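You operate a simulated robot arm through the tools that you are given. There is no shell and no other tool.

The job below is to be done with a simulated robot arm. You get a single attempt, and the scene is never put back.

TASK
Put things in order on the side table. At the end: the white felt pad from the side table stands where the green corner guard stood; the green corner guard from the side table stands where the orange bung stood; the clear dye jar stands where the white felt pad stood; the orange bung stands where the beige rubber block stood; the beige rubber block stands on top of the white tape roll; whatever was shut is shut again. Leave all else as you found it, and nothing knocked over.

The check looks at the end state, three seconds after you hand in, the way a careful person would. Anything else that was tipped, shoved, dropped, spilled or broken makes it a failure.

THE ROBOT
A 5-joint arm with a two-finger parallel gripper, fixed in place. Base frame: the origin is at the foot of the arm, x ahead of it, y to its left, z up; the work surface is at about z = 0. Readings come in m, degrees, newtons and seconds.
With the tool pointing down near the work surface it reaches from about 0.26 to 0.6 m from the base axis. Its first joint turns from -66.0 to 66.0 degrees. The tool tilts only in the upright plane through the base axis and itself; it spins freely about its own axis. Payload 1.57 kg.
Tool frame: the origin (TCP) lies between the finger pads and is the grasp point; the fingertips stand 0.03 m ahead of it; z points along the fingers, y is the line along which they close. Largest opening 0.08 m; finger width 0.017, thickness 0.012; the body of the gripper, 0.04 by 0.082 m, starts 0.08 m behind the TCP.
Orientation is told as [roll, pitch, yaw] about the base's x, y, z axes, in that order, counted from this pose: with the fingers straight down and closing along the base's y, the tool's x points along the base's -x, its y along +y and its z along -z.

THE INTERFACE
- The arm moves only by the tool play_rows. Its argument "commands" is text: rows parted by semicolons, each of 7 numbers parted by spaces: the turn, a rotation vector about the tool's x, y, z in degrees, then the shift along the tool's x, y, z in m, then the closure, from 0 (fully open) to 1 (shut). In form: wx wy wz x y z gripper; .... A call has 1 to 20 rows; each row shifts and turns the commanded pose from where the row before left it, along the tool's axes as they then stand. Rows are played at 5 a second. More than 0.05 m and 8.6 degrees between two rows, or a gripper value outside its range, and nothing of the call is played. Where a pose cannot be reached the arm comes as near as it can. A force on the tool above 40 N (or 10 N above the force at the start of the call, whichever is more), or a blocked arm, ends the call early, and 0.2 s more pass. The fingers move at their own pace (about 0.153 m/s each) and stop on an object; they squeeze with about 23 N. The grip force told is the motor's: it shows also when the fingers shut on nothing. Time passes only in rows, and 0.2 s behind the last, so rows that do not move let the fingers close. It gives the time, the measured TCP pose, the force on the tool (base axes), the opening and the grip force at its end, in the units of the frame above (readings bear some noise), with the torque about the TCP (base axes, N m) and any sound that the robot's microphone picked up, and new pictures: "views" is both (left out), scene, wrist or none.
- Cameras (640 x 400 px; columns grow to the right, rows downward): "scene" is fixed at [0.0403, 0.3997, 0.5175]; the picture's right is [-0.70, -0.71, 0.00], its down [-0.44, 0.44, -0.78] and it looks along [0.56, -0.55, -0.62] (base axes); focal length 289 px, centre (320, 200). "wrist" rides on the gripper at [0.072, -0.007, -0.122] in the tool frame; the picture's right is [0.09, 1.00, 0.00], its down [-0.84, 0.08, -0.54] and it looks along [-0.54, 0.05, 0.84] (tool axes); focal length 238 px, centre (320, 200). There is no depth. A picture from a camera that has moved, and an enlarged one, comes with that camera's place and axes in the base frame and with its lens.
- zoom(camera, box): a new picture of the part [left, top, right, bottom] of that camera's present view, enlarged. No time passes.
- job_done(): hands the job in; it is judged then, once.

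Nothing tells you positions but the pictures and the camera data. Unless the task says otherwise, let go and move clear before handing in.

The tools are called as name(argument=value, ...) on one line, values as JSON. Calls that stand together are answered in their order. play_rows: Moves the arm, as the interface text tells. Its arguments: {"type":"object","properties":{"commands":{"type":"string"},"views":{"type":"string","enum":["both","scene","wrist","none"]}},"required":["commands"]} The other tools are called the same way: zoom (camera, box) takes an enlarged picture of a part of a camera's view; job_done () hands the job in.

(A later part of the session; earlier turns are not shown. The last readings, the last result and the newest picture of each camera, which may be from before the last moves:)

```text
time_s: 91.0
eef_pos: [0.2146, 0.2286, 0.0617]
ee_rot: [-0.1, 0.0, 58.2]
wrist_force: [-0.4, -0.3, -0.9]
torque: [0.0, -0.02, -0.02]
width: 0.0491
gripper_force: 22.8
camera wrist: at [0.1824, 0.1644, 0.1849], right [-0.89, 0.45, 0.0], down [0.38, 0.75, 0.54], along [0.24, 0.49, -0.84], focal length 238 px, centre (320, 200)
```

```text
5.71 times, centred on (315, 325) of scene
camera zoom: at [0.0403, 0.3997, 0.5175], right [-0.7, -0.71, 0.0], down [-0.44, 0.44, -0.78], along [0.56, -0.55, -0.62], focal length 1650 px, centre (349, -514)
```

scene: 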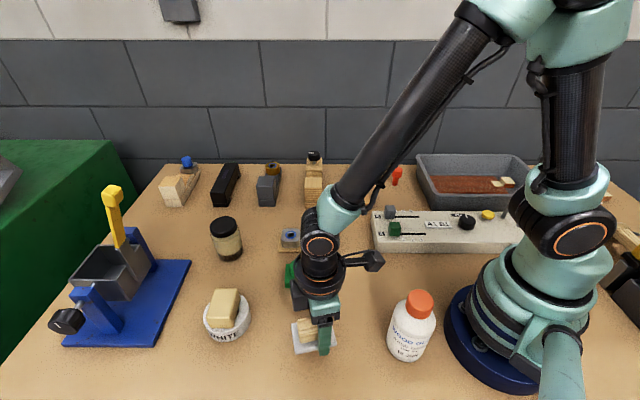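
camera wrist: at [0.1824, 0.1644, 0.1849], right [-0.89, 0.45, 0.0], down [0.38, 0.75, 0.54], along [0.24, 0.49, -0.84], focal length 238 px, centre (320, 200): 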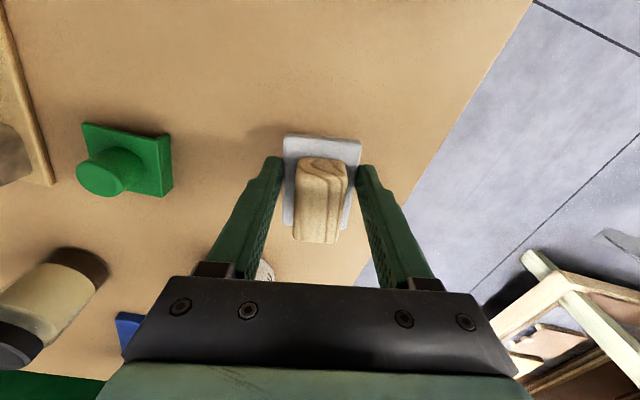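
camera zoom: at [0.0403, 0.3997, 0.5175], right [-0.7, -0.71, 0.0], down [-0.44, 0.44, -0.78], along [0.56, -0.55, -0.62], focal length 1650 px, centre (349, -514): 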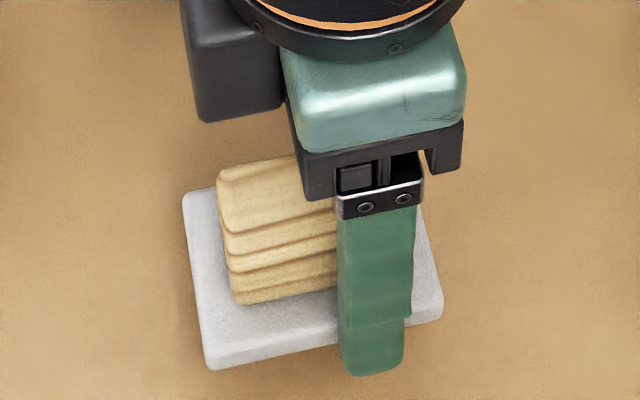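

It's stable, with no relative motion. I'll raise it to transport height.

play_rows(commands="0 0 0 0 0 -0.002 1;0 0 0 0 0 -0.004 1;0 0 0 0 0 -0.006 1;0 0 0 0 0 -0.008 1;0 0 0 0 0 -0.008 1;0 0 0 0 0 -0.008 1;0 0 0 0 0 -0.008 1;0 0 0 0 0 -0.008 1;0 0 0 0 0 -0.008 1;0 0 0 0 0 -0.008 1;0 0 0 0 0 -0.008 1;0 0 0 0 0 -0.008 1;0 0 0 0 0 -0.006 1;0 0 0 0 0 -0.004 1;0 0 0 0 0 -0.002 1;0 0 0 0 0 0 1", views="wrist")

```text
time_s: 94.4
eef_pos: [0.2149, 0.2307, 0.1584]
ee_rot: [0.0, 0.0, 58.2]
wrist_force: [0.3, -0.8, -0.4]
torque: [0.01, 0.0, 0.01]
width: 0.0492
gripper_force: 22.4
camera wrist: at [0.1824, 0.1648, 0.2814], right [-0.89, 0.45, 0.0], down [0.38, 0.75, 0.54], along [0.24, 0.49, -0.84], focal length 238 px, centre (320, 200)
```

wrist: 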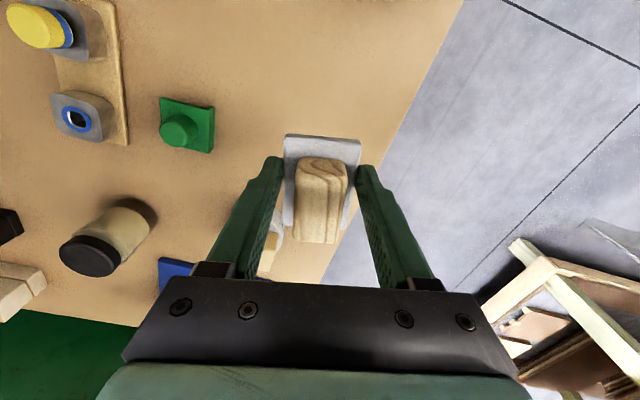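

Pad and stack are steady at z = 0.158. I'll carry them smoothly outward toward (0.50, 0.166).

play_rows(commands="0 0 0 -0.0013 -0.0038 0 1;0 0 0 -0.0026 -0.0076 0 1;0 0 0 -0.0039 -0.0113 0 1;0 0 0 -0.0052 -0.0151 0 1;0 0 0 -0.0059 -0.017 0 1;0 0 0 -0.0059 -0.017 0 1;0 0 0 -0.0059 -0.017 0 1;0 0 0 -0.0059 -0.017 0 1;0 0 0 -0.0059 -0.017 0 1;0 0 0 -0.0059 -0.017 0 1;0 0 0 -0.0059 -0.017 0 1;0 0 0 -0.0059 -0.017 0 1;0 0 0 -0.0059 -0.017 0 1;0 0 0 -0.0059 -0.017 0 1;0 0 0 -0.0059 -0.017 0 1;0 0 0 -0.0059 -0.017 0 1;0 0 0 -0.0052 -0.0151 0 1;0 0 0 -0.0039 -0.0113 0 1;0 0 0 -0.0026 -0.0076 0 1;0 0 0 0 0 0 1", views="both")

```text
time_s: 98.6
eef_pos: [0.5018, 0.1656, 0.1584]
ee_rot: [0.0, 0.0, 58.2]
wrist_force: [-0.1, 0.4, -0.7]
torque: [0.01, 0.01, 0.03]
width: 0.049
gripper_force: 23.2
camera wrist: at [0.4673, 0.1015, 0.2812], right [-0.9, 0.45, 0.0], down [0.37, 0.75, 0.54], along [0.24, 0.49, -0.84], focal length 238 px, centre (320, 200)
```

scene: 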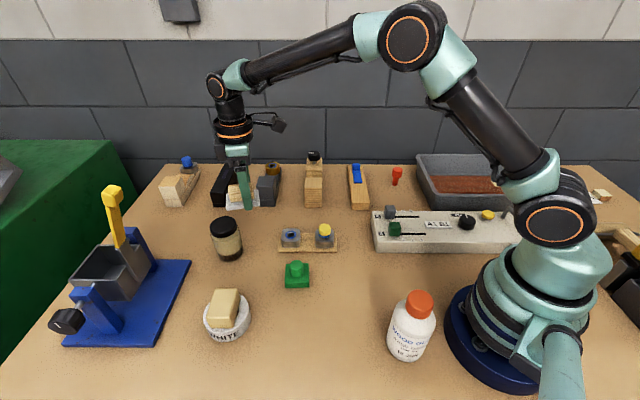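
wrist: 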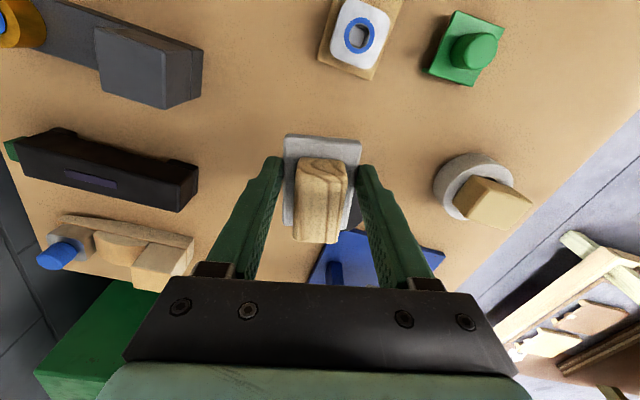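

Everything is intact. I'll spin the tool slowly to yaw 14.4° so the pad's offset points radially outward.

play_rows(commands="0 0 1.5 0 0 0 1;0 0 3 0 0 0 1;0 0 3 0 0 0 1;0 0 3 0 0 0 1;0 0 3 0 0 0 1;0 0 3 0 0 0 1;0 0 3 0 0 0 1;0 0 3 0 0 0 1;0 0 3 0 0 0 1;0 0 3 0 0 0 1;0 0 3 0 0 0 1;0 0 3 0 0 0 1;0 0 3 0 0 0 1;0 0 3 0 0 0 1;0 0 2 0 0 0 1;0 0 1.3 0 0 0 1;0 0 0 0 0 0 1", views="wrist")

```text
time_s: 102.2
eef_pos: [0.4991, 0.1655, 0.1574]
ee_rot: [0.0, 0.0, 14.4]
wrist_force: [0.7, -0.4, -1.0]
torque: [0.01, 0.04, 0.0]
width: 0.049
gripper_force: 23.2
camera wrist: at [0.4306, 0.1409, 0.2801], right [-0.34, 0.94, 0.0], down [0.79, 0.28, 0.54], along [0.51, 0.18, -0.84], focal length 238 px, centre (320, 200)
```

wrist: 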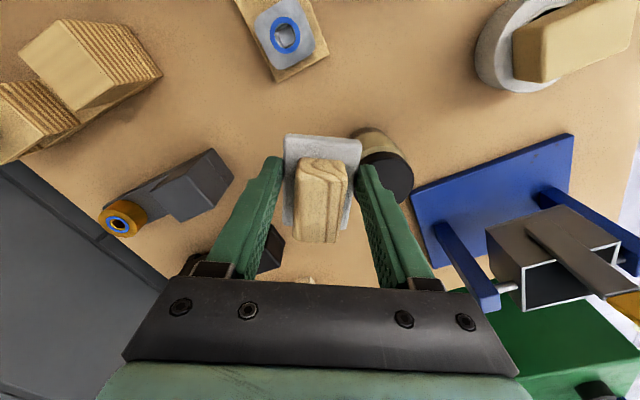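

Rotated and steady. I'll shift sideways away from the jar, lower to z of about 0.10, then extend outward.

play_rows(commands="0 0 0 0 -0.004 0 1;0 0 0 0 -0.008 0 1;0 0 0 0 -0.01 0 1;0 0 0 0 -0.008 0 1;0 0 0 0 -0.004 0 1;0 0 0 0 -0.002 0.002 1;0 0 0 0 0 0.006 1;0 0 0 0 0 0.01 1;0 0 0 0 0 0.012 1;0 0 0 0 0 0.012 1;0 0 0 0 0 0.008 1;0 0 0 0 0 0.004 1;0 0 0 0 0 0 1", views="none")

```text
time_s: 105.0
eef_pos: [0.5092, 0.1293, 0.1041]
ee_rot: [0.0, 0.0, 14.3]
wrist_force: [-0.2, 0.1, -0.8]
torque: [0.0, 0.04, 0.01]
width: 0.049
gripper_force: 22.9
```

play_rows(commands="0 0 0 -0.004 0 0 1;0 0 0 -0.008 0.0005 0 1;0 0 0 -0.012 0.0005 0 1;0 0 0 -0.014 0.0005 0 1;0 0 0 -0.014 0 0 1;0 0 0 -0.01 0 0 1;0 0 0 -0.006 0 0 1;0 0 0 -0.0026 0 0 1;0 0 0 0 0 0 1", views="both")

zoom(camera="scene", box=[195, 160, 295, 240])

```text
time_s: 107.0
eef_pos: [0.5769, 0.1474, 0.1045]
ee_rot: [0.1, -0.1, 14.4]
wrist_force: [0.1, 0.4, -0.7]
torque: [0.02, 0.01, 0.0]
width: 0.0492
gripper_force: 22.8
camera wrist: at [0.5071, 0.1243, 0.2269], right [-0.34, 0.94, 0.0], down [0.79, 0.28, 0.54], along [0.51, 0.18, -0.84], focal length 238 px, centre (320, 200)
```

scene: 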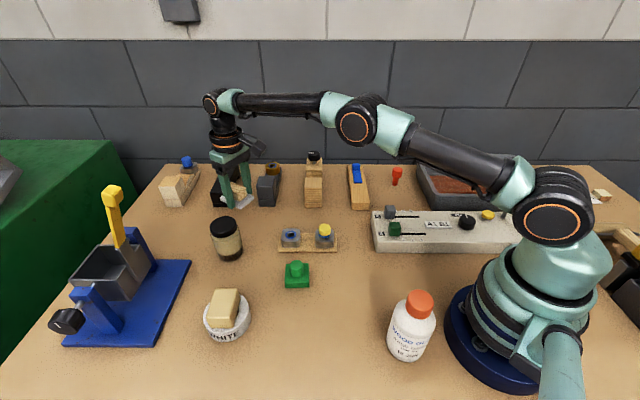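
wrist: 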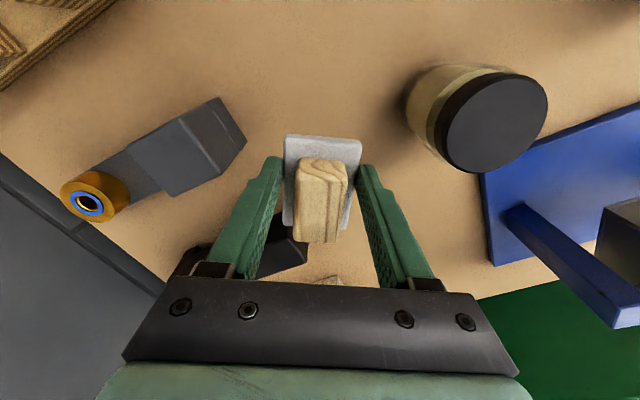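

```text
5.00 times, centred on (245, 200) of scene
camera zoom: at [0.0404, 0.3997, 0.5175], right [-0.7, -0.71, 0.0], down [-0.44, 0.44, -0.78], along [0.56, -0.55, -0.62], focal length 1444 px, centre (695, 200)
```

zoom: 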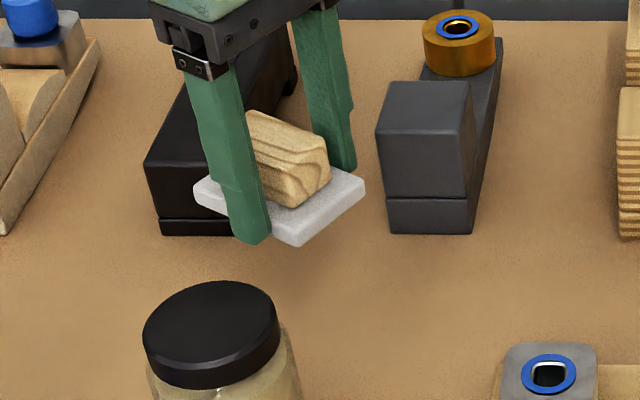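

The pad is over the guard's former spot. I'll lower it slowly.

play_rows(commands="0 0 0 0 0.001 0.002 1;0 0 0 0 0.0005 0.005 1;0 0 0 0 0 0.008 1;0 0 0 0 0 0.01 1;0 0 0 0 0 0.01 1;0 0 0 0 0 0.01 1;0 0 0 0 0 0.008 1;0 0 0 0 0 0.005 1;0 0 0 0 0 0.004 1;0 0 0 0 0 0.002 1;0 0 0 0 0 0 1", views="both")

zoom(camera="scene", box=[195, 160, 295, 240])

```text
time_s: 109.4
eef_pos: [0.5776, 0.1492, 0.0395]
ee_rot: [0.0, 0.0, 14.4]
wrist_force: [0.1, 0.6, -1.0]
torque: [0.0, 0.01, 0.01]
width: 0.049
gripper_force: 22.8
camera wrist: at [0.508, 0.126, 0.1626], right [-0.34, 0.94, 0.0], down [0.79, 0.28, 0.54], along [0.51, 0.18, -0.84], focal length 238 px, centre (320, 200)
```

scene: 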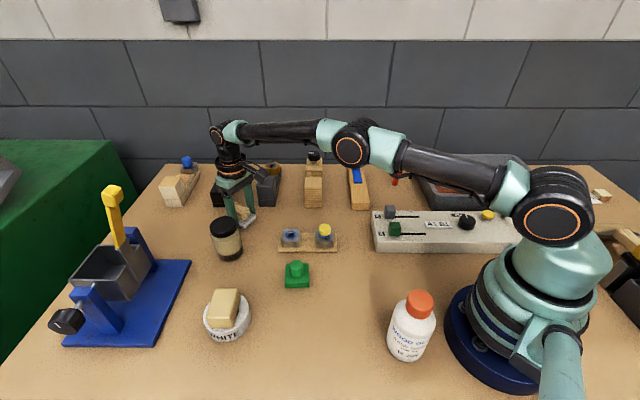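
wrist: 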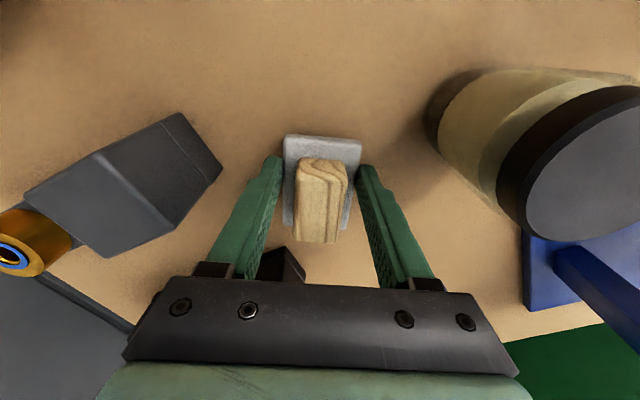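

```text
5.00 times, centred on (245, 200) of scene
camera zoom: at [0.0403, 0.3997, 0.5175], right [-0.7, -0.71, 0.0], down [-0.44, 0.44, -0.78], along [0.56, -0.55, -0.62], focal length 1444 px, centre (695, 200)
```

zoom: 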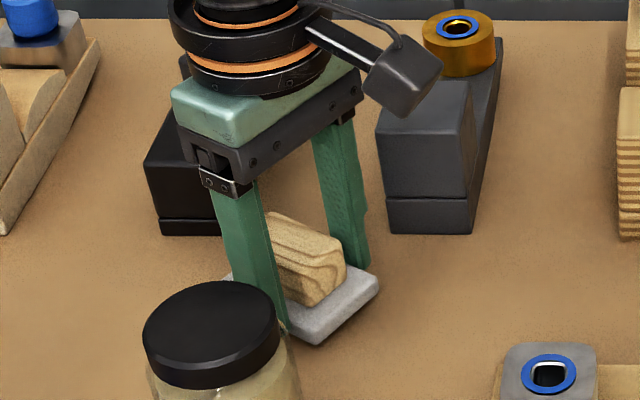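

About 8 mm to go. I'll lower it in fine steps and watch for contact.

play_rows(commands="0 0 0 0 0 0.002 1;0 0 0 0 0 0.002 1;0 0 0 0 0 0.0015 1;0 0 0 0 0 0 1", views="none")

play_rows(commands="0 0 0 0 0 0.0008 1;0 0 0 0 0 0 1", views="none")

play_rows(commands="0 0 0 0 0 0.0008 1;0 0 0 0 0 0 1", views="none")

```text
time_s: 110.4
eef_pos: [0.5763, 0.1492, 0.0323]
ee_rot: [0.0, -0.1, 14.4]
wrist_force: [0.2, 0.4, -0.2]
torque: [0.01, 0.01, -0.01]
width: 0.0492
gripper_force: 23.0
```

```text
time_s: 111.0
eef_pos: [0.5771, 0.1491, 0.0341]
ee_rot: [0.0, 0.1, 14.4]
wrist_force: [0.0, -0.2, -0.8]
torque: [0.01, -0.04, -0.02]
width: 0.0492
gripper_force: 23.2
```

```text
time_s: 111.6
eef_pos: [0.5771, 0.1492, 0.033]
ee_rot: [0.0, 0.0, 14.3]
wrist_force: [-0.3, 0.6, -0.8]
torque: [-0.01, 0.01, 0.04]
width: 0.0487
gripper_force: 23.6
```

play_rows(commands="0 0 0 0 0 0.0008 1;0 0 0 0 0 0 1", views="none")

play_rows(commands="0 0 0 0 0 0.0008 1;0 0 0 0 0 0 1", views="none")

play_rows(commands="0 0 0 0 0 0.0006 1;0 0 0 0 0 0 1", views="none")

```text
time_s: 112.2
eef_pos: [0.5772, 0.1488, 0.0324]
ee_rot: [0.0, 0.0, 14.4]
wrist_force: [0.0, -0.6, -0.7]
torque: [0.0, -0.01, -0.02]
width: 0.0491
gripper_force: 22.9
```

```text
time_s: 112.8
eef_pos: [0.5769, 0.1494, 0.0319]
ee_rot: [0.1, 0.0, 14.3]
wrist_force: [-1.0, -2.0, 5.0]
torque: [-0.05, -0.15, -0.01]
width: 0.0491
gripper_force: 22.9
```

```text
time_s: 113.4
eef_pos: [0.5769, 0.1499, 0.032]
ee_rot: [0.0, -0.1, 14.5]
wrist_force: [-0.1, -0.5, 7.0]
torque: [-0.03, 0.03, -0.02]
width: 0.0491
gripper_force: 23.3
```

Contact with the table at z of about 0.032 under a light load. I'll open the fingers just enough to free the pad.

play_rows(commands="0 0 0 0 0 -0.0004 1;0 0 0 0 0 0 0.36;0 0 0 0 0 0 0.33;0 0 0 0 0 0 0.3;0 0 0 0 0 0 0.27;0 0 0 0 0 0 0.25;0 0 0 0 0 0 0.25", views="both")

zoom(camera="scene", box=[195, 160, 295, 240])

zoom(camera="wrist", box=[210, 90, 430, 250])

```text
time_s: 115.0
eef_pos: [0.577, 0.1492, 0.0321]
ee_rot: [0.0, 0.0, 14.3]
wrist_force: [0.1, 0.4, 0.3]
torque: [0.02, -0.02, -0.01]
width: 0.06
gripper_force: 0.1
camera wrist: at [0.5074, 0.1263, 0.1548], right [-0.34, 0.94, 0.0], down [0.79, 0.28, 0.54], along [0.51, 0.18, -0.84], focal length 238 px, centre (320, 200)
```

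scene: 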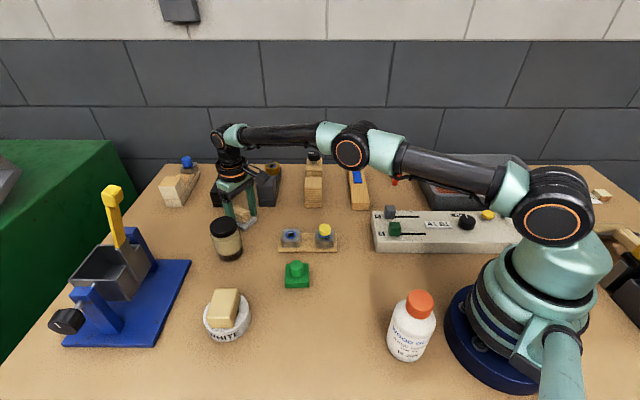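
wrist: 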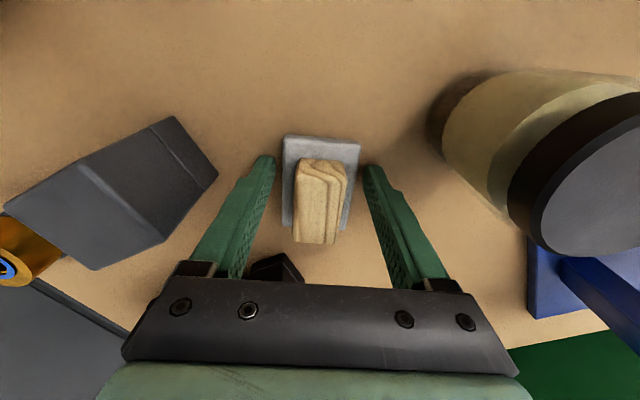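

```text
5.00 times, centred on (245, 200) of scene
camera zoom: at [0.0403, 0.3997, 0.5175], right [-0.7, -0.71, 0.0], down [-0.44, 0.44, -0.78], along [0.56, -0.55, -0.62], focal length 1444 px, centre (695, 200)
```

zoom: 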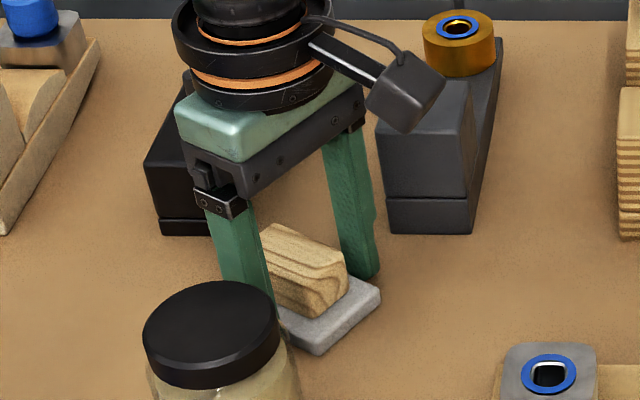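

```text
2.50 times, centred on (320, 170) of wrist
camera zoom: at [0.5074, 0.1263, 0.1548], right [-0.34, 0.94, 0.0], down [0.79, 0.28, 0.54], along [0.51, 0.18, -0.84], focal length 596 px, centre (320, 275)
```

zoom: 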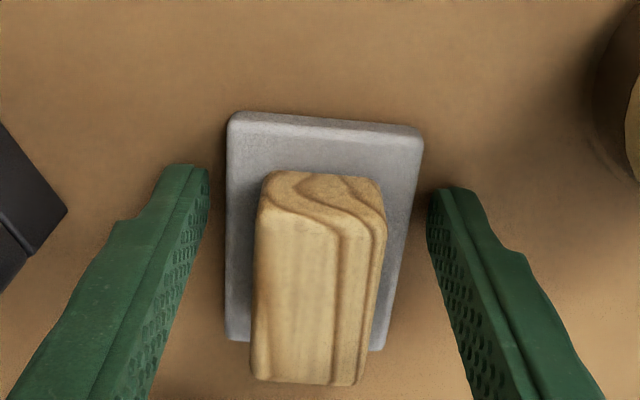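

The pad with shims now stands at the guard's former spot, undisturbed. I'll rise straight up, back off inward, and then look at the dye jar near (0.51, 0.23).

play_rows(commands="0 0 0 0 0 -0.01 0.25;0 0 0 0 0 -0.025 0.25;0 0 0 0 0 -0.04 0.25;0 0 0 0.03 0 -0.03 0.25;0 0 0 0.04 0 -0.02 0;0 0 0 0.045 0 -0.01 0;0 0 -5 0.02 0 0 0;0 0 -5 0 0 0 0;0 0 0 0 0 0 0", views="both")

zoom(camera="scene", box=[195, 160, 295, 240])

zoom(camera="wrist", box=[260, 90, 460, 240])

```text
time_s: 117.0
eef_pos: [0.4473, 0.1142, 0.1668]
ee_rot: [0.0, 0.0, 24.5]
wrist_force: [0.1, 0.6, 0.0]
torque: [-0.01, 0.0, 0.0]
width: 0.0802
gripper_force: 0.0
camera wrist: at [0.3829, 0.0797, 0.2889], right [-0.5, 0.87, 0.0], down [0.73, 0.42, 0.54], along [0.47, 0.27, -0.84], focal length 238 px, centre (320, 200)
```

scene: 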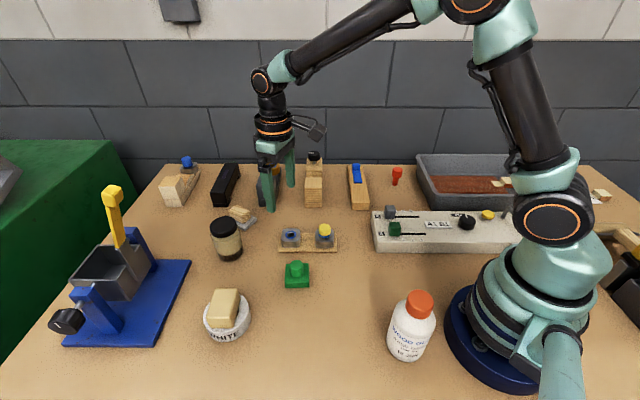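
wrist: 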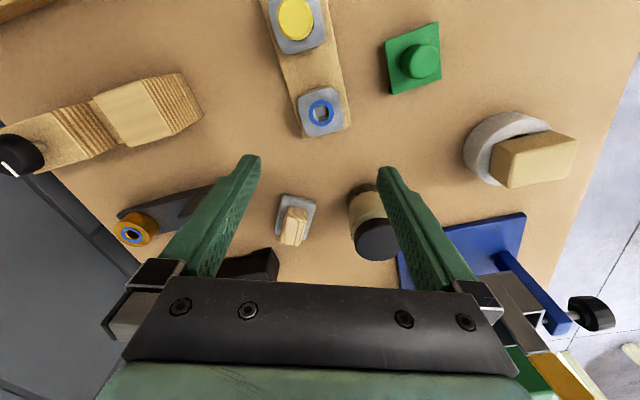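

```text
5.00 times, centred on (245, 200) of scene
camera zoom: at [0.0403, 0.3997, 0.5175], right [-0.7, -0.71, 0.0], down [-0.44, 0.44, -0.78], along [0.56, -0.55, -0.62], focal length 1444 px, centre (695, 200)
```

zoom: 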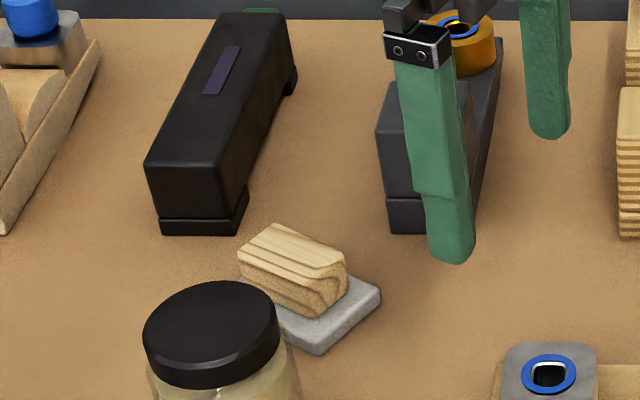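

```text
2.67 times, centred on (360, 165) of wrist
camera zoom: at [0.3829, 0.0797, 0.2889], right [-0.5, 0.87, 0.0], down [0.73, 0.42, 0.54], along [0.47, 0.27, -0.84], focal length 636 px, centre (213, 293)
```

zoom: 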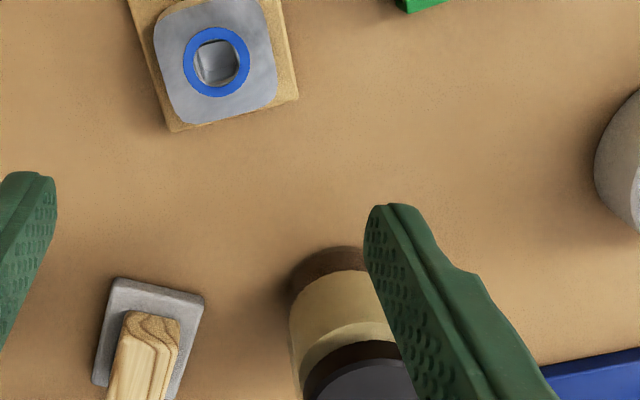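

The pad and shims are in place. I'll move so that the jar is centred in the wrist view.

play_rows(commands="0 0 0 -0.0228 0.04 -0.015 0;0 0 0 -0.0228 0.04 -0.015 0;0 0 0 0 0 0 0", views="wrist")

zoom(camera="wrist", box=[240, 90, 400, 230])

zoom(camera="scene", box=[190, 200, 270, 270])

```text
time_s: 117.8
eef_pos: [0.4564, 0.2051, 0.1963]
ee_rot: [0.0, 0.1, 24.4]
wrist_force: [1.0, 1.1, 0.3]
torque: [-0.01, -0.01, 0.02]
width: 0.0799
gripper_force: 0.1
camera wrist: at [0.3919, 0.1703, 0.3189], right [-0.5, 0.87, 0.0], down [0.73, 0.42, 0.54], along [0.47, 0.27, -0.84], focal length 238 px, centre (320, 200)
```

wrist: 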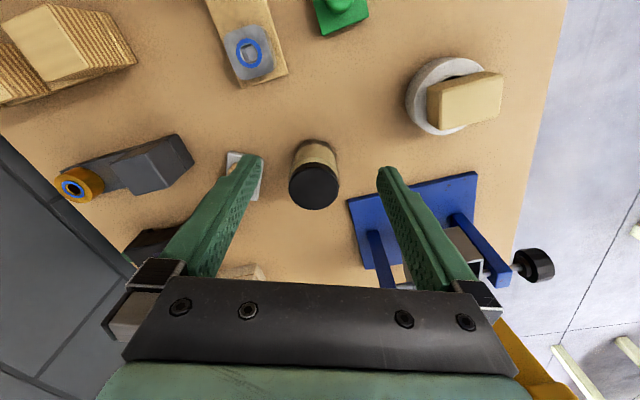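

```text
2.86 times, centred on (320, 160) of wrist
camera zoom: at [0.3919, 0.1703, 0.3189], right [-0.5, 0.87, 0.0], down [0.73, 0.42, 0.54], along [0.47, 0.27, -0.84], focal length 681 px, centre (320, 314)
```

zoom: 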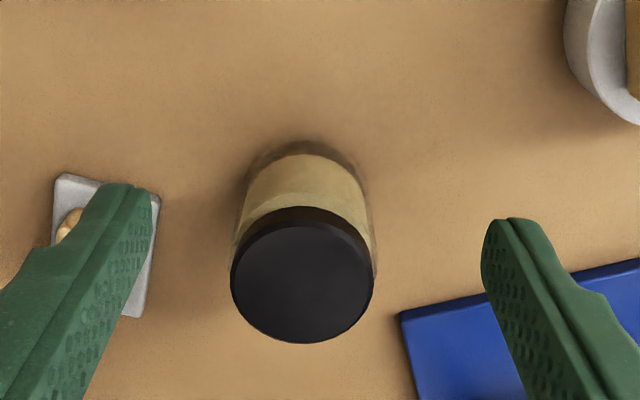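

```text
5.71 times, centred on (230, 235) of scene
camera zoom: at [0.0403, 0.3998, 0.5175], right [-0.7, -0.71, 0.0], down [-0.44, 0.44, -0.78], along [0.56, -0.55, -0.62], focal length 1650 px, centre (834, 0)
```

zoom: 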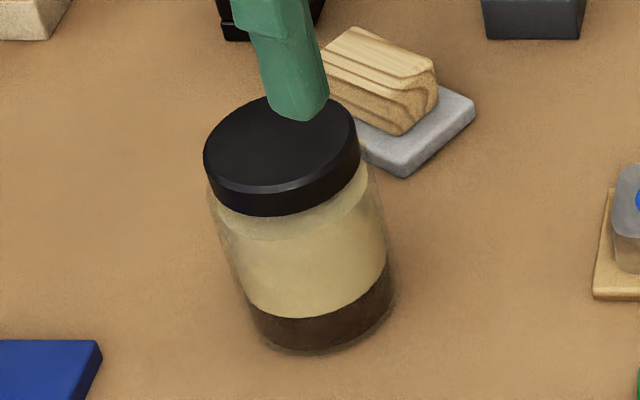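

The jar centre is at about (0.511, 0.230), roughly 57 mm wide and 0.09 m tall. I'll move directly above it and check centring before I descend.

play_rows(commands="0 0 0 -0.03 0 0 0;0 0 0 -0.03 0 0 0;0 0 0 0 0 0.03 0;0 0 0 0 0 0.025 0;0 0 0 0 0 0 0", views="both")

zoom(camera="wrist", box=[220, 90, 420, 260])

```text
time_s: 119.0
eef_pos: [0.509, 0.2339, 0.1444]
ee_rot: [0.0, 0.0, 24.4]
wrist_force: [-0.3, -0.5, 0.0]
torque: [0.0, -0.01, -0.01]
width: 0.08
gripper_force: 0.1
camera wrist: at [0.4449, 0.1996, 0.2662], right [-0.5, 0.87, 0.0], down [0.73, 0.42, 0.54], along [0.47, 0.27, -0.84], focal length 238 px, centre (320, 200)
```

scene: 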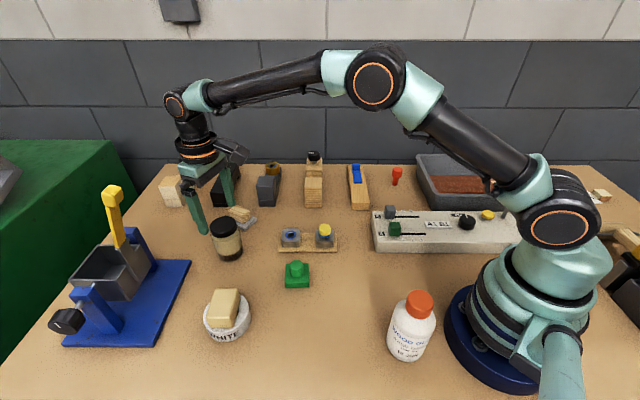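
wrist: 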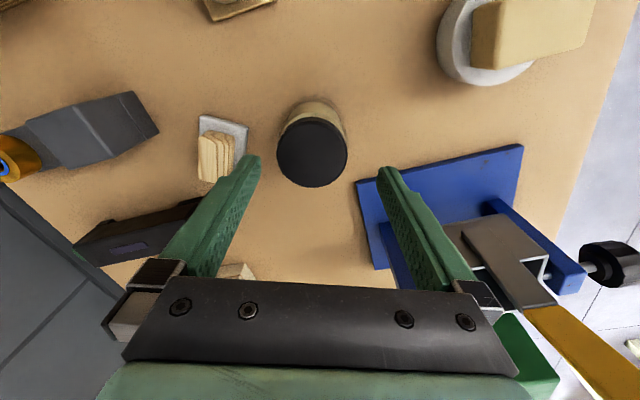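

```text
2.35 times, centred on (320, 175) of wrist
camera zoom: at [0.4449, 0.1996, 0.2662], right [-0.5, 0.87, 0.0], down [0.73, 0.42, 0.54], along [0.47, 0.27, -0.84], focal length 561 px, centre (320, 259)
```

zoom: 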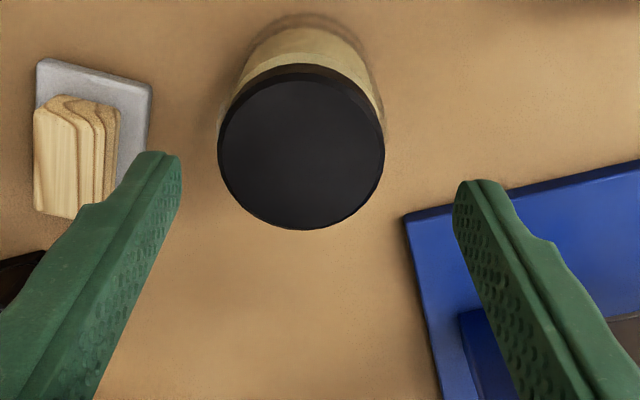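

Relative to the fingers, the jar is about 6 mm to the left and 2 mm inward. I'll shift and re-check.

play_rows(commands="0 0 0 0.002 -0.006 0 0;0 0 0 0 0 0.01 0;0 0 0 0 0 0 0", views="wrist")

zoom(camera="wrist", box=[220, 90, 420, 260])

```text
time_s: 119.8
eef_pos: [0.51, 0.2292, 0.1316]
ee_rot: [0.0, 0.0, 24.4]
wrist_force: [0.1, 0.2, -0.1]
torque: [0.0, 0.0, 0.05]
width: 0.08
gripper_force: 0.1
camera wrist: at [0.4463, 0.1931, 0.2545], right [-0.5, 0.87, 0.0], down [0.73, 0.42, 0.54], along [0.47, 0.27, -0.84], focal length 238 px, centre (320, 200)
```

wrist: 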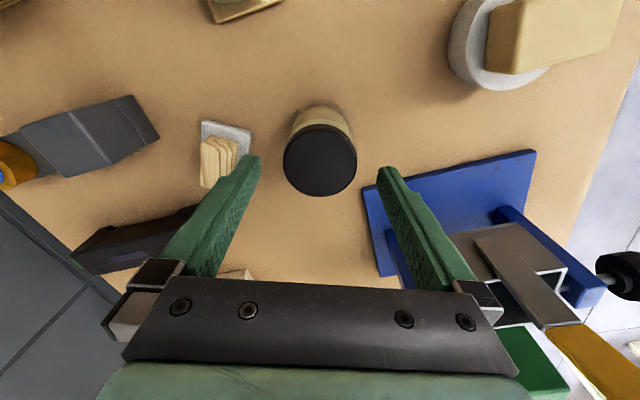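

```text
2.35 times, centred on (320, 175) of wrist
camera zoom: at [0.4463, 0.1931, 0.2545], right [-0.5, 0.87, 0.0], down [0.73, 0.42, 0.54], along [0.47, 0.27, -0.84], focal length 561 px, centre (320, 259)
```

zoom: 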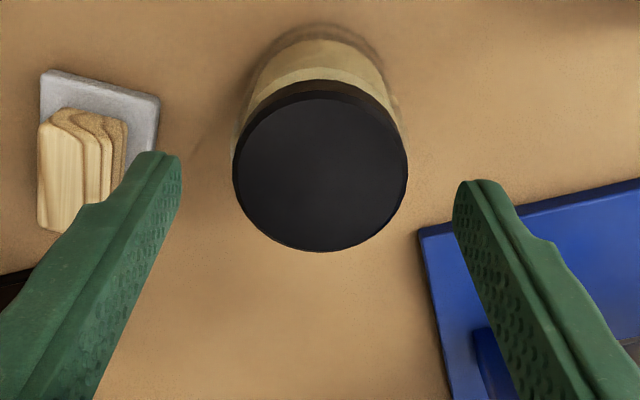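

The jar is now centred between the fingers with about 12 mm clearance each side. I'll descend around it in two stages.

play_rows(commands="0 0 0 0 0 0.02 0;0 0 0 0 0 0.02 0;0 0 0 0 0 0.015 0;0 0 0 0 0 0 0", views="both")

zoom(camera="scene", box=[180, 180, 280, 270])

```text
time_s: 120.8
eef_pos: [0.5093, 0.2276, 0.0772]
ee_rot: [0.0, 0.1, 24.4]
wrist_force: [0.6, -0.4, 0.2]
torque: [0.02, -0.01, -0.02]
width: 0.0799
gripper_force: 0.0
camera wrist: at [0.445, 0.1932, 0.2], right [-0.5, 0.87, 0.0], down [0.73, 0.42, 0.54], along [0.47, 0.27, -0.84], focal length 238 px, centre (320, 200)
```

scene: 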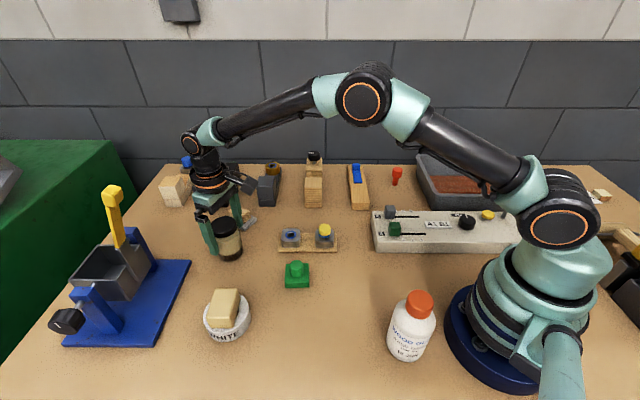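
wrist: 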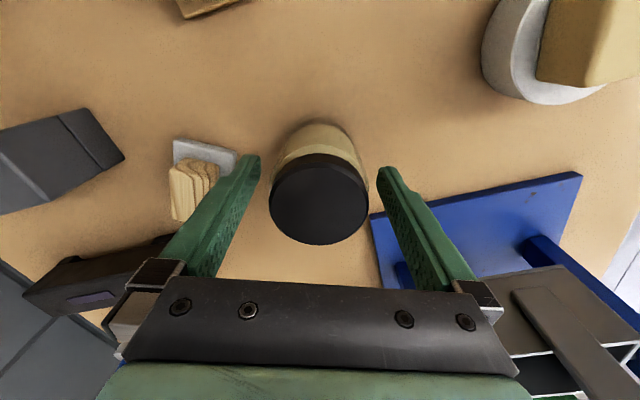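

```text
4.44 times, centred on (230, 225) of scene
camera zoom: at [0.0403, 0.3997, 0.5175], right [-0.7, -0.71, 0.0], down [-0.44, 0.44, -0.78], along [0.56, -0.55, -0.62], focal length 1283 px, centre (720, 89)
```

zoom: 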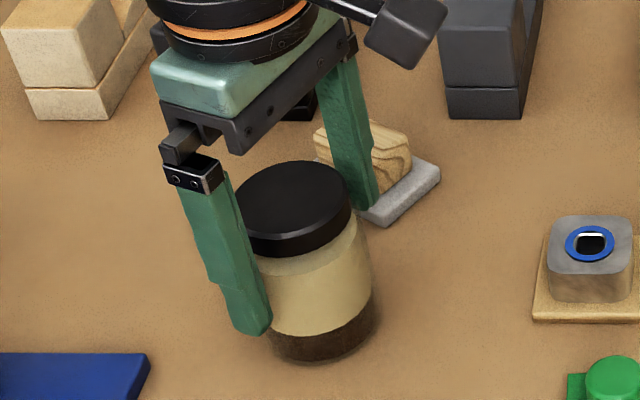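

It's still centred. I'll continue down to z of about 0.046 and close on the jar body.

play_rows(commands="0 0 0 0.0015 0 0.015 0;0 0 0 0 0 0.016 0;0 0 0 0 0 0 0;0 0 0 0 0 0 0.15;0 0 0 0 0 0 0.22;0 0 0 0 0 0 0.28;0 0 0 0 0 0 0.35;0 0 0 0 0 0 1;0 0 0 0 0 0 1", views="both")

zoom(camera="scene", box=[180, 180, 280, 270])

```text
time_s: 122.8
eef_pos: [0.5076, 0.2257, 0.047]
ee_rot: [0.0, 0.0, 24.4]
wrist_force: [0.4, 0.7, 0.4]
torque: [0.02, -0.03, 0.04]
width: 0.0605
gripper_force: 22.7
camera wrist: at [0.4434, 0.1913, 0.1693], right [-0.5, 0.87, 0.0], down [0.73, 0.42, 0.54], along [0.47, 0.27, -0.84], focal length 238 px, centre (320, 200)
```

scene: 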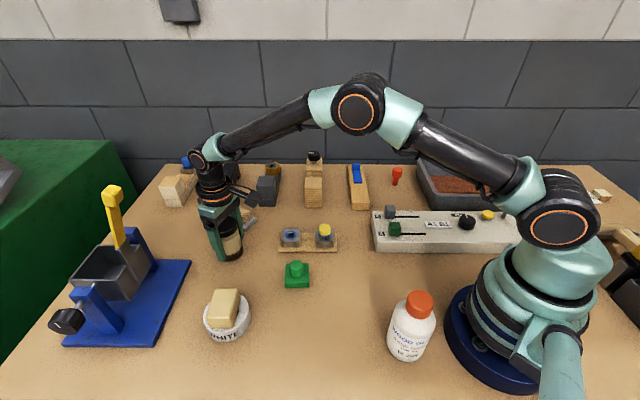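
wrist: 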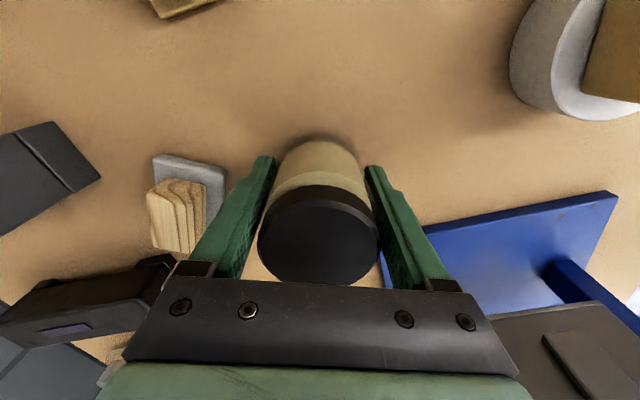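

```text
4.44 times, centred on (230, 225) of scene
camera zoom: at [0.0403, 0.3997, 0.5175], right [-0.7, -0.71, 0.0], down [-0.44, 0.44, -0.78], along [0.56, -0.55, -0.62], focal length 1283 px, centre (720, 89)
```

zoom: 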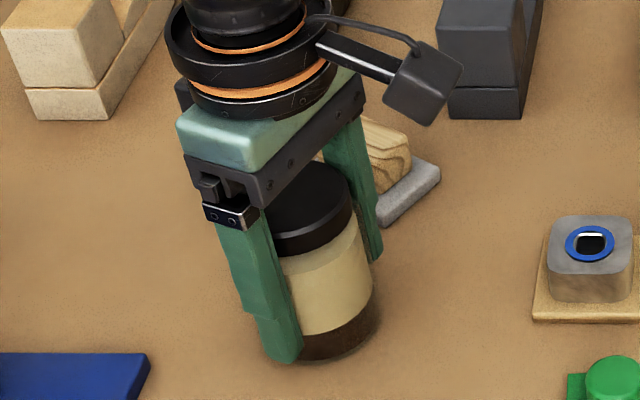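

The jar is gripped on its body (60.5 mm) and the gripper's palm is clear of the lid. Now a slow test lift.

play_rows(commands="0 0 0 0 0 -0.0007 1;0 0 0 0 0 -0.001 1;0 0 0 0 0 -0.0015 1;0 0 0 0 0 -0.002 1;0 0 0 0 0 -0.002 1;0 0 0 0 0 0 1", views="both")

zoom(camera="scene", box=[180, 180, 280, 270])

```text
time_s: 124.2
eef_pos: [0.5088, 0.2277, 0.0519]
ee_rot: [0.0, 0.0, 24.4]
wrist_force: [0.5, -0.7, -1.9]
torque: [-0.05, 0.05, 0.0]
width: 0.0604
gripper_force: 22.6
camera wrist: at [0.4442, 0.191, 0.1741], right [-0.5, 0.87, 0.0], down [0.73, 0.42, 0.54], along [0.47, 0.27, -0.84], focal length 238 px, centre (320, 200)
```

scene: 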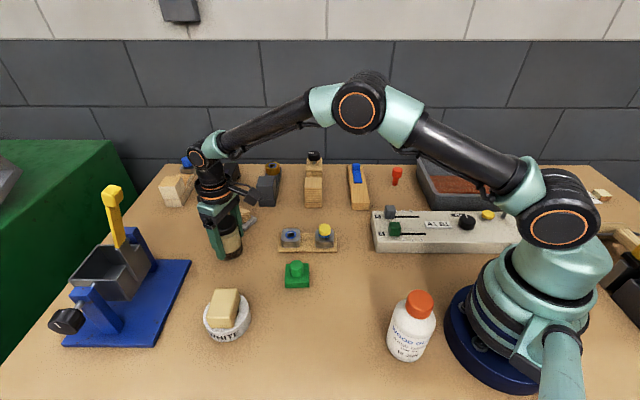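
wrist: 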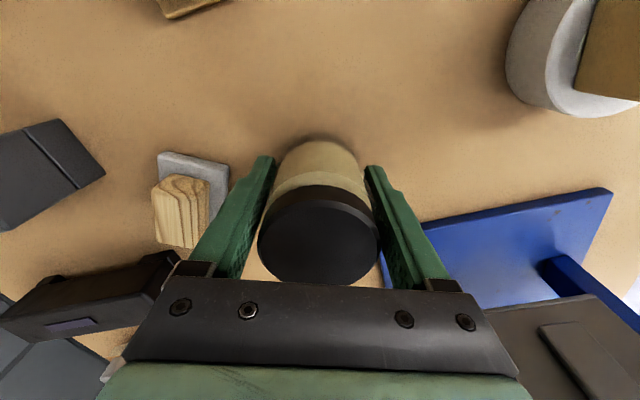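

```text
4.44 times, centred on (230, 225) of scene
camera zoom: at [0.0404, 0.3997, 0.5175], right [-0.7, -0.71, 0.0], down [-0.44, 0.44, -0.78], along [0.56, -0.55, -0.62], focal length 1283 px, centre (720, 89)
```

zoom: 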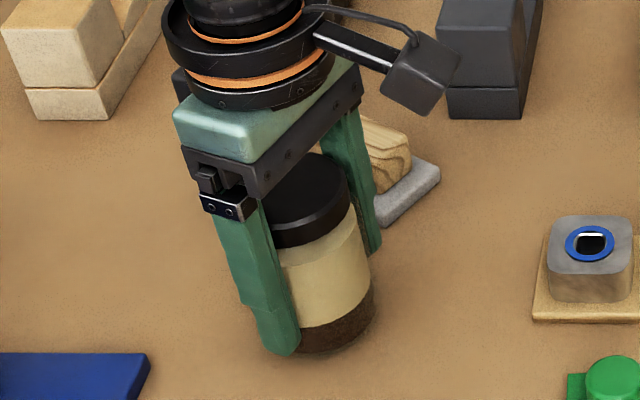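

The jar is held securely, with the view unchanged relative to the gripper. I'll lift it to transport height.

play_rows(commands="0 0 0 0 0 -0.003 1;0 0 0 0 0 -0.005 1;0 0 0 0 0 -0.008 1;0 0 0 0 0 -0.01 1;0 0 0 0 0 -0.012 1;0 0 0 0 0 -0.012 1;0 0 0 0 0 -0.012 1;0 0 0 0 0 -0.012 1;0 0 0 0 0 -0.012 1;0 0 0 0 0 -0.01 1;0 0 0 0 0 -0.006 1;0 0 0 0 0 -0.004 1;0 0 0 0 0 -0.002 1;0 0 0 0 0 0 1", views="both")

```text
time_s: 127.2
eef_pos: [0.5097, 0.2257, 0.1581]
ee_rot: [0.0, 0.1, 24.3]
wrist_force: [-0.8, -0.1, -2.4]
torque: [0.0, 0.02, 0.01]
width: 0.0606
gripper_force: 22.4
camera wrist: at [0.4451, 0.1911, 0.2823], right [-0.5, 0.87, 0.0], down [0.73, 0.42, 0.54], along [0.47, 0.27, -0.84], focal length 238 px, centre (320, 200)
```

scene: 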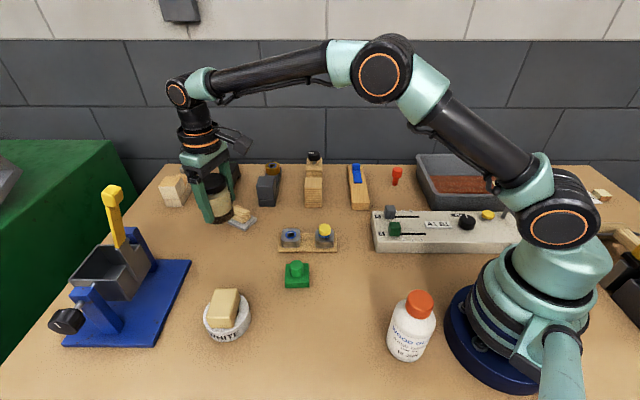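
wrist: 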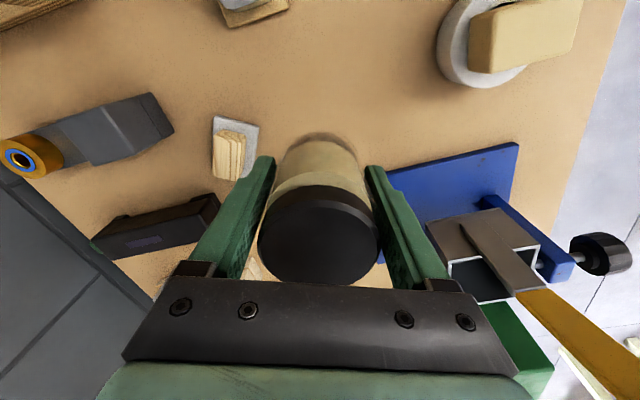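

The jar weighs about 0.2 kg and is steady. I'll carry it toward the pad's former spot at about (0.2215, 0.2375).

play_rows(commands="0 0 0 0.0036 0.0018 0 1;0 0 0 0.0071 0.0036 0 1;0 0 0 0.0107 0.0054 0 1;0 0 0 0.0143 0.0072 0 1;0 0 0 0.0161 0.0081 0 1;0 0 0 0.0161 0.0081 0 1;0 0 0 0.0161 0.0081 0 1;0 0 0 0.0161 0.0081 0 1;0 0 0 0.0161 0.0081 0 1;0 0 0 0.0161 0.0081 0 1;0 0 0 0.0161 0.0081 0 1;0 0 0 0.0161 0.0081 0 1;0 0 0 0.0161 0.0081 0 1;0 0 0 0.0161 0.0081 0 1;0 0 0 0.0161 0.0081 0 1;0 0 0 0.0143 0.0072 0 1;0 0 0 0.0107 0.0054 0 1;0 0 0 0.0089 0.0045 0 1;0 0 0 0.0071 0.0036 0 1;0 0 0 0.004 0.002 0 1", views="both")

```text
time_s: 131.4
eef_pos: [0.2195, 0.2396, 0.1611]
ee_rot: [0.0, 0.1, 24.3]
wrist_force: [0.4, 0.7, -2.7]
torque: [-0.03, 0.01, 0.0]
width: 0.0604
gripper_force: 23.1
camera wrist: at [0.1553, 0.2034, 0.2827], right [-0.5, 0.87, 0.0], down [0.73, 0.42, 0.54], along [0.47, 0.27, -0.84], focal length 238 px, centre (320, 200)
```

scene: 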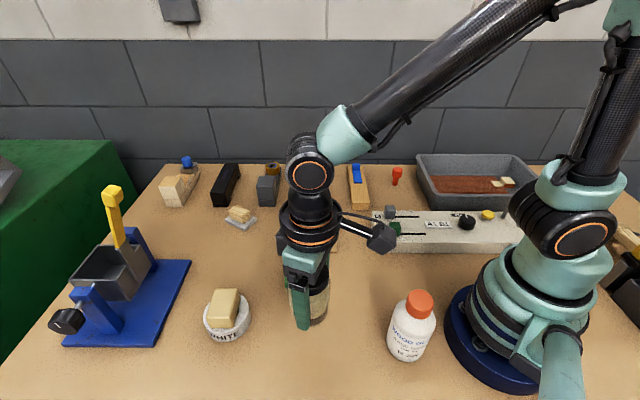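
wrist: 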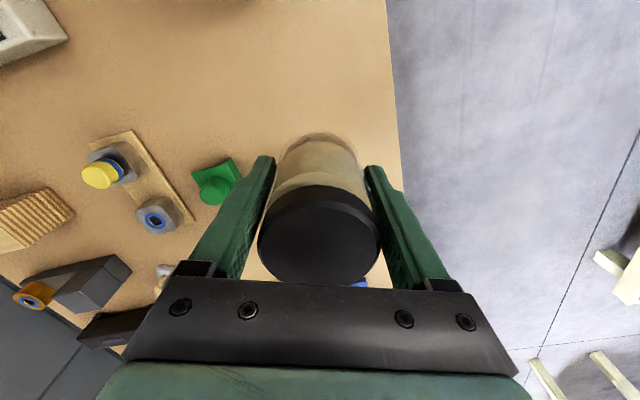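

I'm nearly on target. A small correction, then a smooth descent.

play_rows(commands="0 0 0 -0.0009 -0.0027 0.002 1;0 0 0 0 0 0.006 1;0 0 0 0 0 0.01 1;0 0 0 0 0 0.014 1;0 0 0 0 0 0.014 1;0 0 0 0 0 0.014 1;0 0 0 0 0 0.012 1;0 0 0 0 0 0.01 1;0 0 0 0 0 0.008 1;0 0 0 0 0 0.006 1;0 0 0 0 0 0.003 1;0 0 0 0 0 0 1", views="both")

zoom(camera="scene", box=[260, 260, 370, 370])

```text
time_s: 134.0
eef_pos: [0.2223, 0.2343, 0.061]
ee_rot: [0.0, 0.0, 24.4]
wrist_force: [-0.2, 0.8, -1.9]
torque: [0.03, 0.02, -0.02]
width: 0.0603
gripper_force: 23.3
camera wrist: at [0.1577, 0.2004, 0.1835], right [-0.5, 0.87, 0.0], down [0.73, 0.42, 0.54], along [0.47, 0.27, -0.84], focal length 238 px, centre (320, 200)
```

scene: 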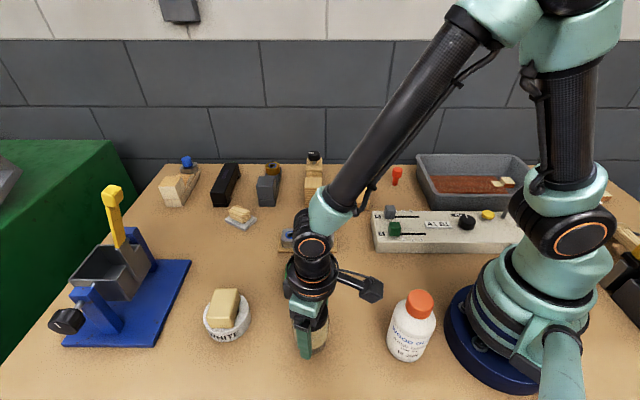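
wrist: 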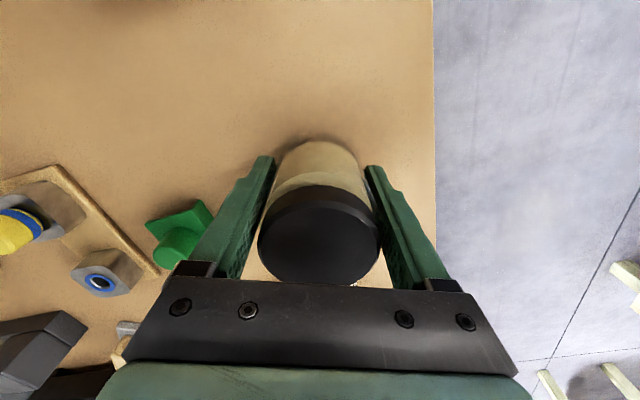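

```text
3.64 times, centred on (315, 315) of scene
camera zoom: at [0.0403, 0.3997, 0.5175], right [-0.7, -0.71, 0.0], down [-0.44, 0.44, -0.78], along [0.56, -0.55, -0.62], focal length 1050 px, centre (338, -218)
```

zoom: 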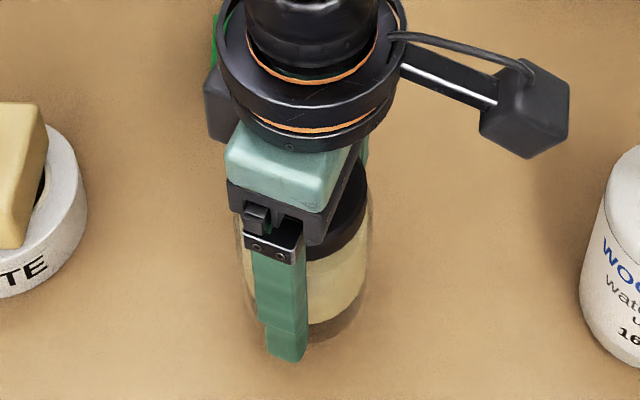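

A small lateral correction, then lowering the last 14 mm gradually.

play_rows(commands="0 0 0 -0.0005 0.0025 0.002 1;0 0 0 0 0 0.004 1;0 0 0 0 0 0.003 1;0 0 0 0 0 0.002 1;0 0 0 0 0 0 1", views="none")

play_rows(commands="0 0 0 0 0 0.001 1;0 0 0 0 0 0 1", views="none")

play_rows(commands="0 0 0 0 0 0.001 1;0 0 0 0 0 0 1", views="none")

```text
time_s: 135.2
eef_pos: [0.2201, 0.2372, 0.0503]
ee_rot: [0.0, 0.1, 24.4]
wrist_force: [0.0, -0.2, -1.9]
torque: [0.0, 0.01, -0.03]
width: 0.0605
gripper_force: 23.7
```

```text
time_s: 135.8
eef_pos: [0.2203, 0.2375, 0.0491]
ee_rot: [0.0, 0.0, 24.5]
wrist_force: [0.7, -1.0, -1.3]
torque: [-0.02, 0.0, -0.01]
width: 0.0607
gripper_force: 23.1
```

```text
time_s: 136.4
eef_pos: [0.2221, 0.2373, 0.0481]
ee_rot: [0.0, -0.1, 24.4]
wrist_force: [0.8, 0.5, -1.9]
torque: [0.01, 0.02, -0.01]
width: 0.0604
gripper_force: 23.3
```

The position (0.222, 0.237) is on target, and I'm continuing down to contact.

play_rows(commands="0 0 0 0 0 0.0008 1;0 0 0 0 0 0 1", views="none")

play_rows(commands="0 0 0 0 0 0.0008 1;0 0 0 0 0 0 1", views="none")

play_rows(commands="0 0 0 0 0 0.0006 1;0 0 0 0 0 0 1", views="none")

```text
time_s: 137.0
eef_pos: [0.2209, 0.2387, 0.0472]
ee_rot: [0.0, -0.1, 24.4]
wrist_force: [0.5, 0.7, -1.6]
torque: [-0.04, 0.0, 0.0]
width: 0.0608
gripper_force: 23.2
```

```text
time_s: 137.6
eef_pos: [0.2225, 0.2389, 0.0468]
ee_rot: [0.0, 0.0, 24.4]
wrist_force: [-0.2, -1.5, 4.8]
torque: [-0.02, -0.01, 0.04]
width: 0.0604
gripper_force: 22.6
```

```text
time_s: 138.2
eef_pos: [0.2227, 0.2386, 0.0461]
ee_rot: [0.1, -0.1, 24.5]
wrist_force: [5.1, -5.2, 18.8]
torque: [-0.48, -0.07, 0.14]
width: 0.0606
gripper_force: 22.9
```

Contact is made; easing off the load before releasing.

play_rows(commands="0 0 0 0 0 -0.0008 1;0 0 0 0 0 0 1", views="none")

play_rows(commands="0 0 0 0 0 -0.0004 1;0 0 0 0 0 0 1", views="none")

```text
time_s: 138.8
eef_pos: [0.2206, 0.2381, 0.0462]
ee_rot: [0.1, 0.0, 24.5]
wrist_force: [2.2, 1.9, 4.9]
torque: [0.19, -0.06, -0.04]
width: 0.0606
gripper_force: 23.1
```

```text
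time_s: 139.4
eef_pos: [0.2212, 0.2361, 0.0463]
ee_rot: [0.0, 0.0, 24.3]
wrist_force: [0.1, 0.9, 1.6]
torque: [0.13, -0.05, 0.03]
width: 0.0605
gripper_force: 23.2
```

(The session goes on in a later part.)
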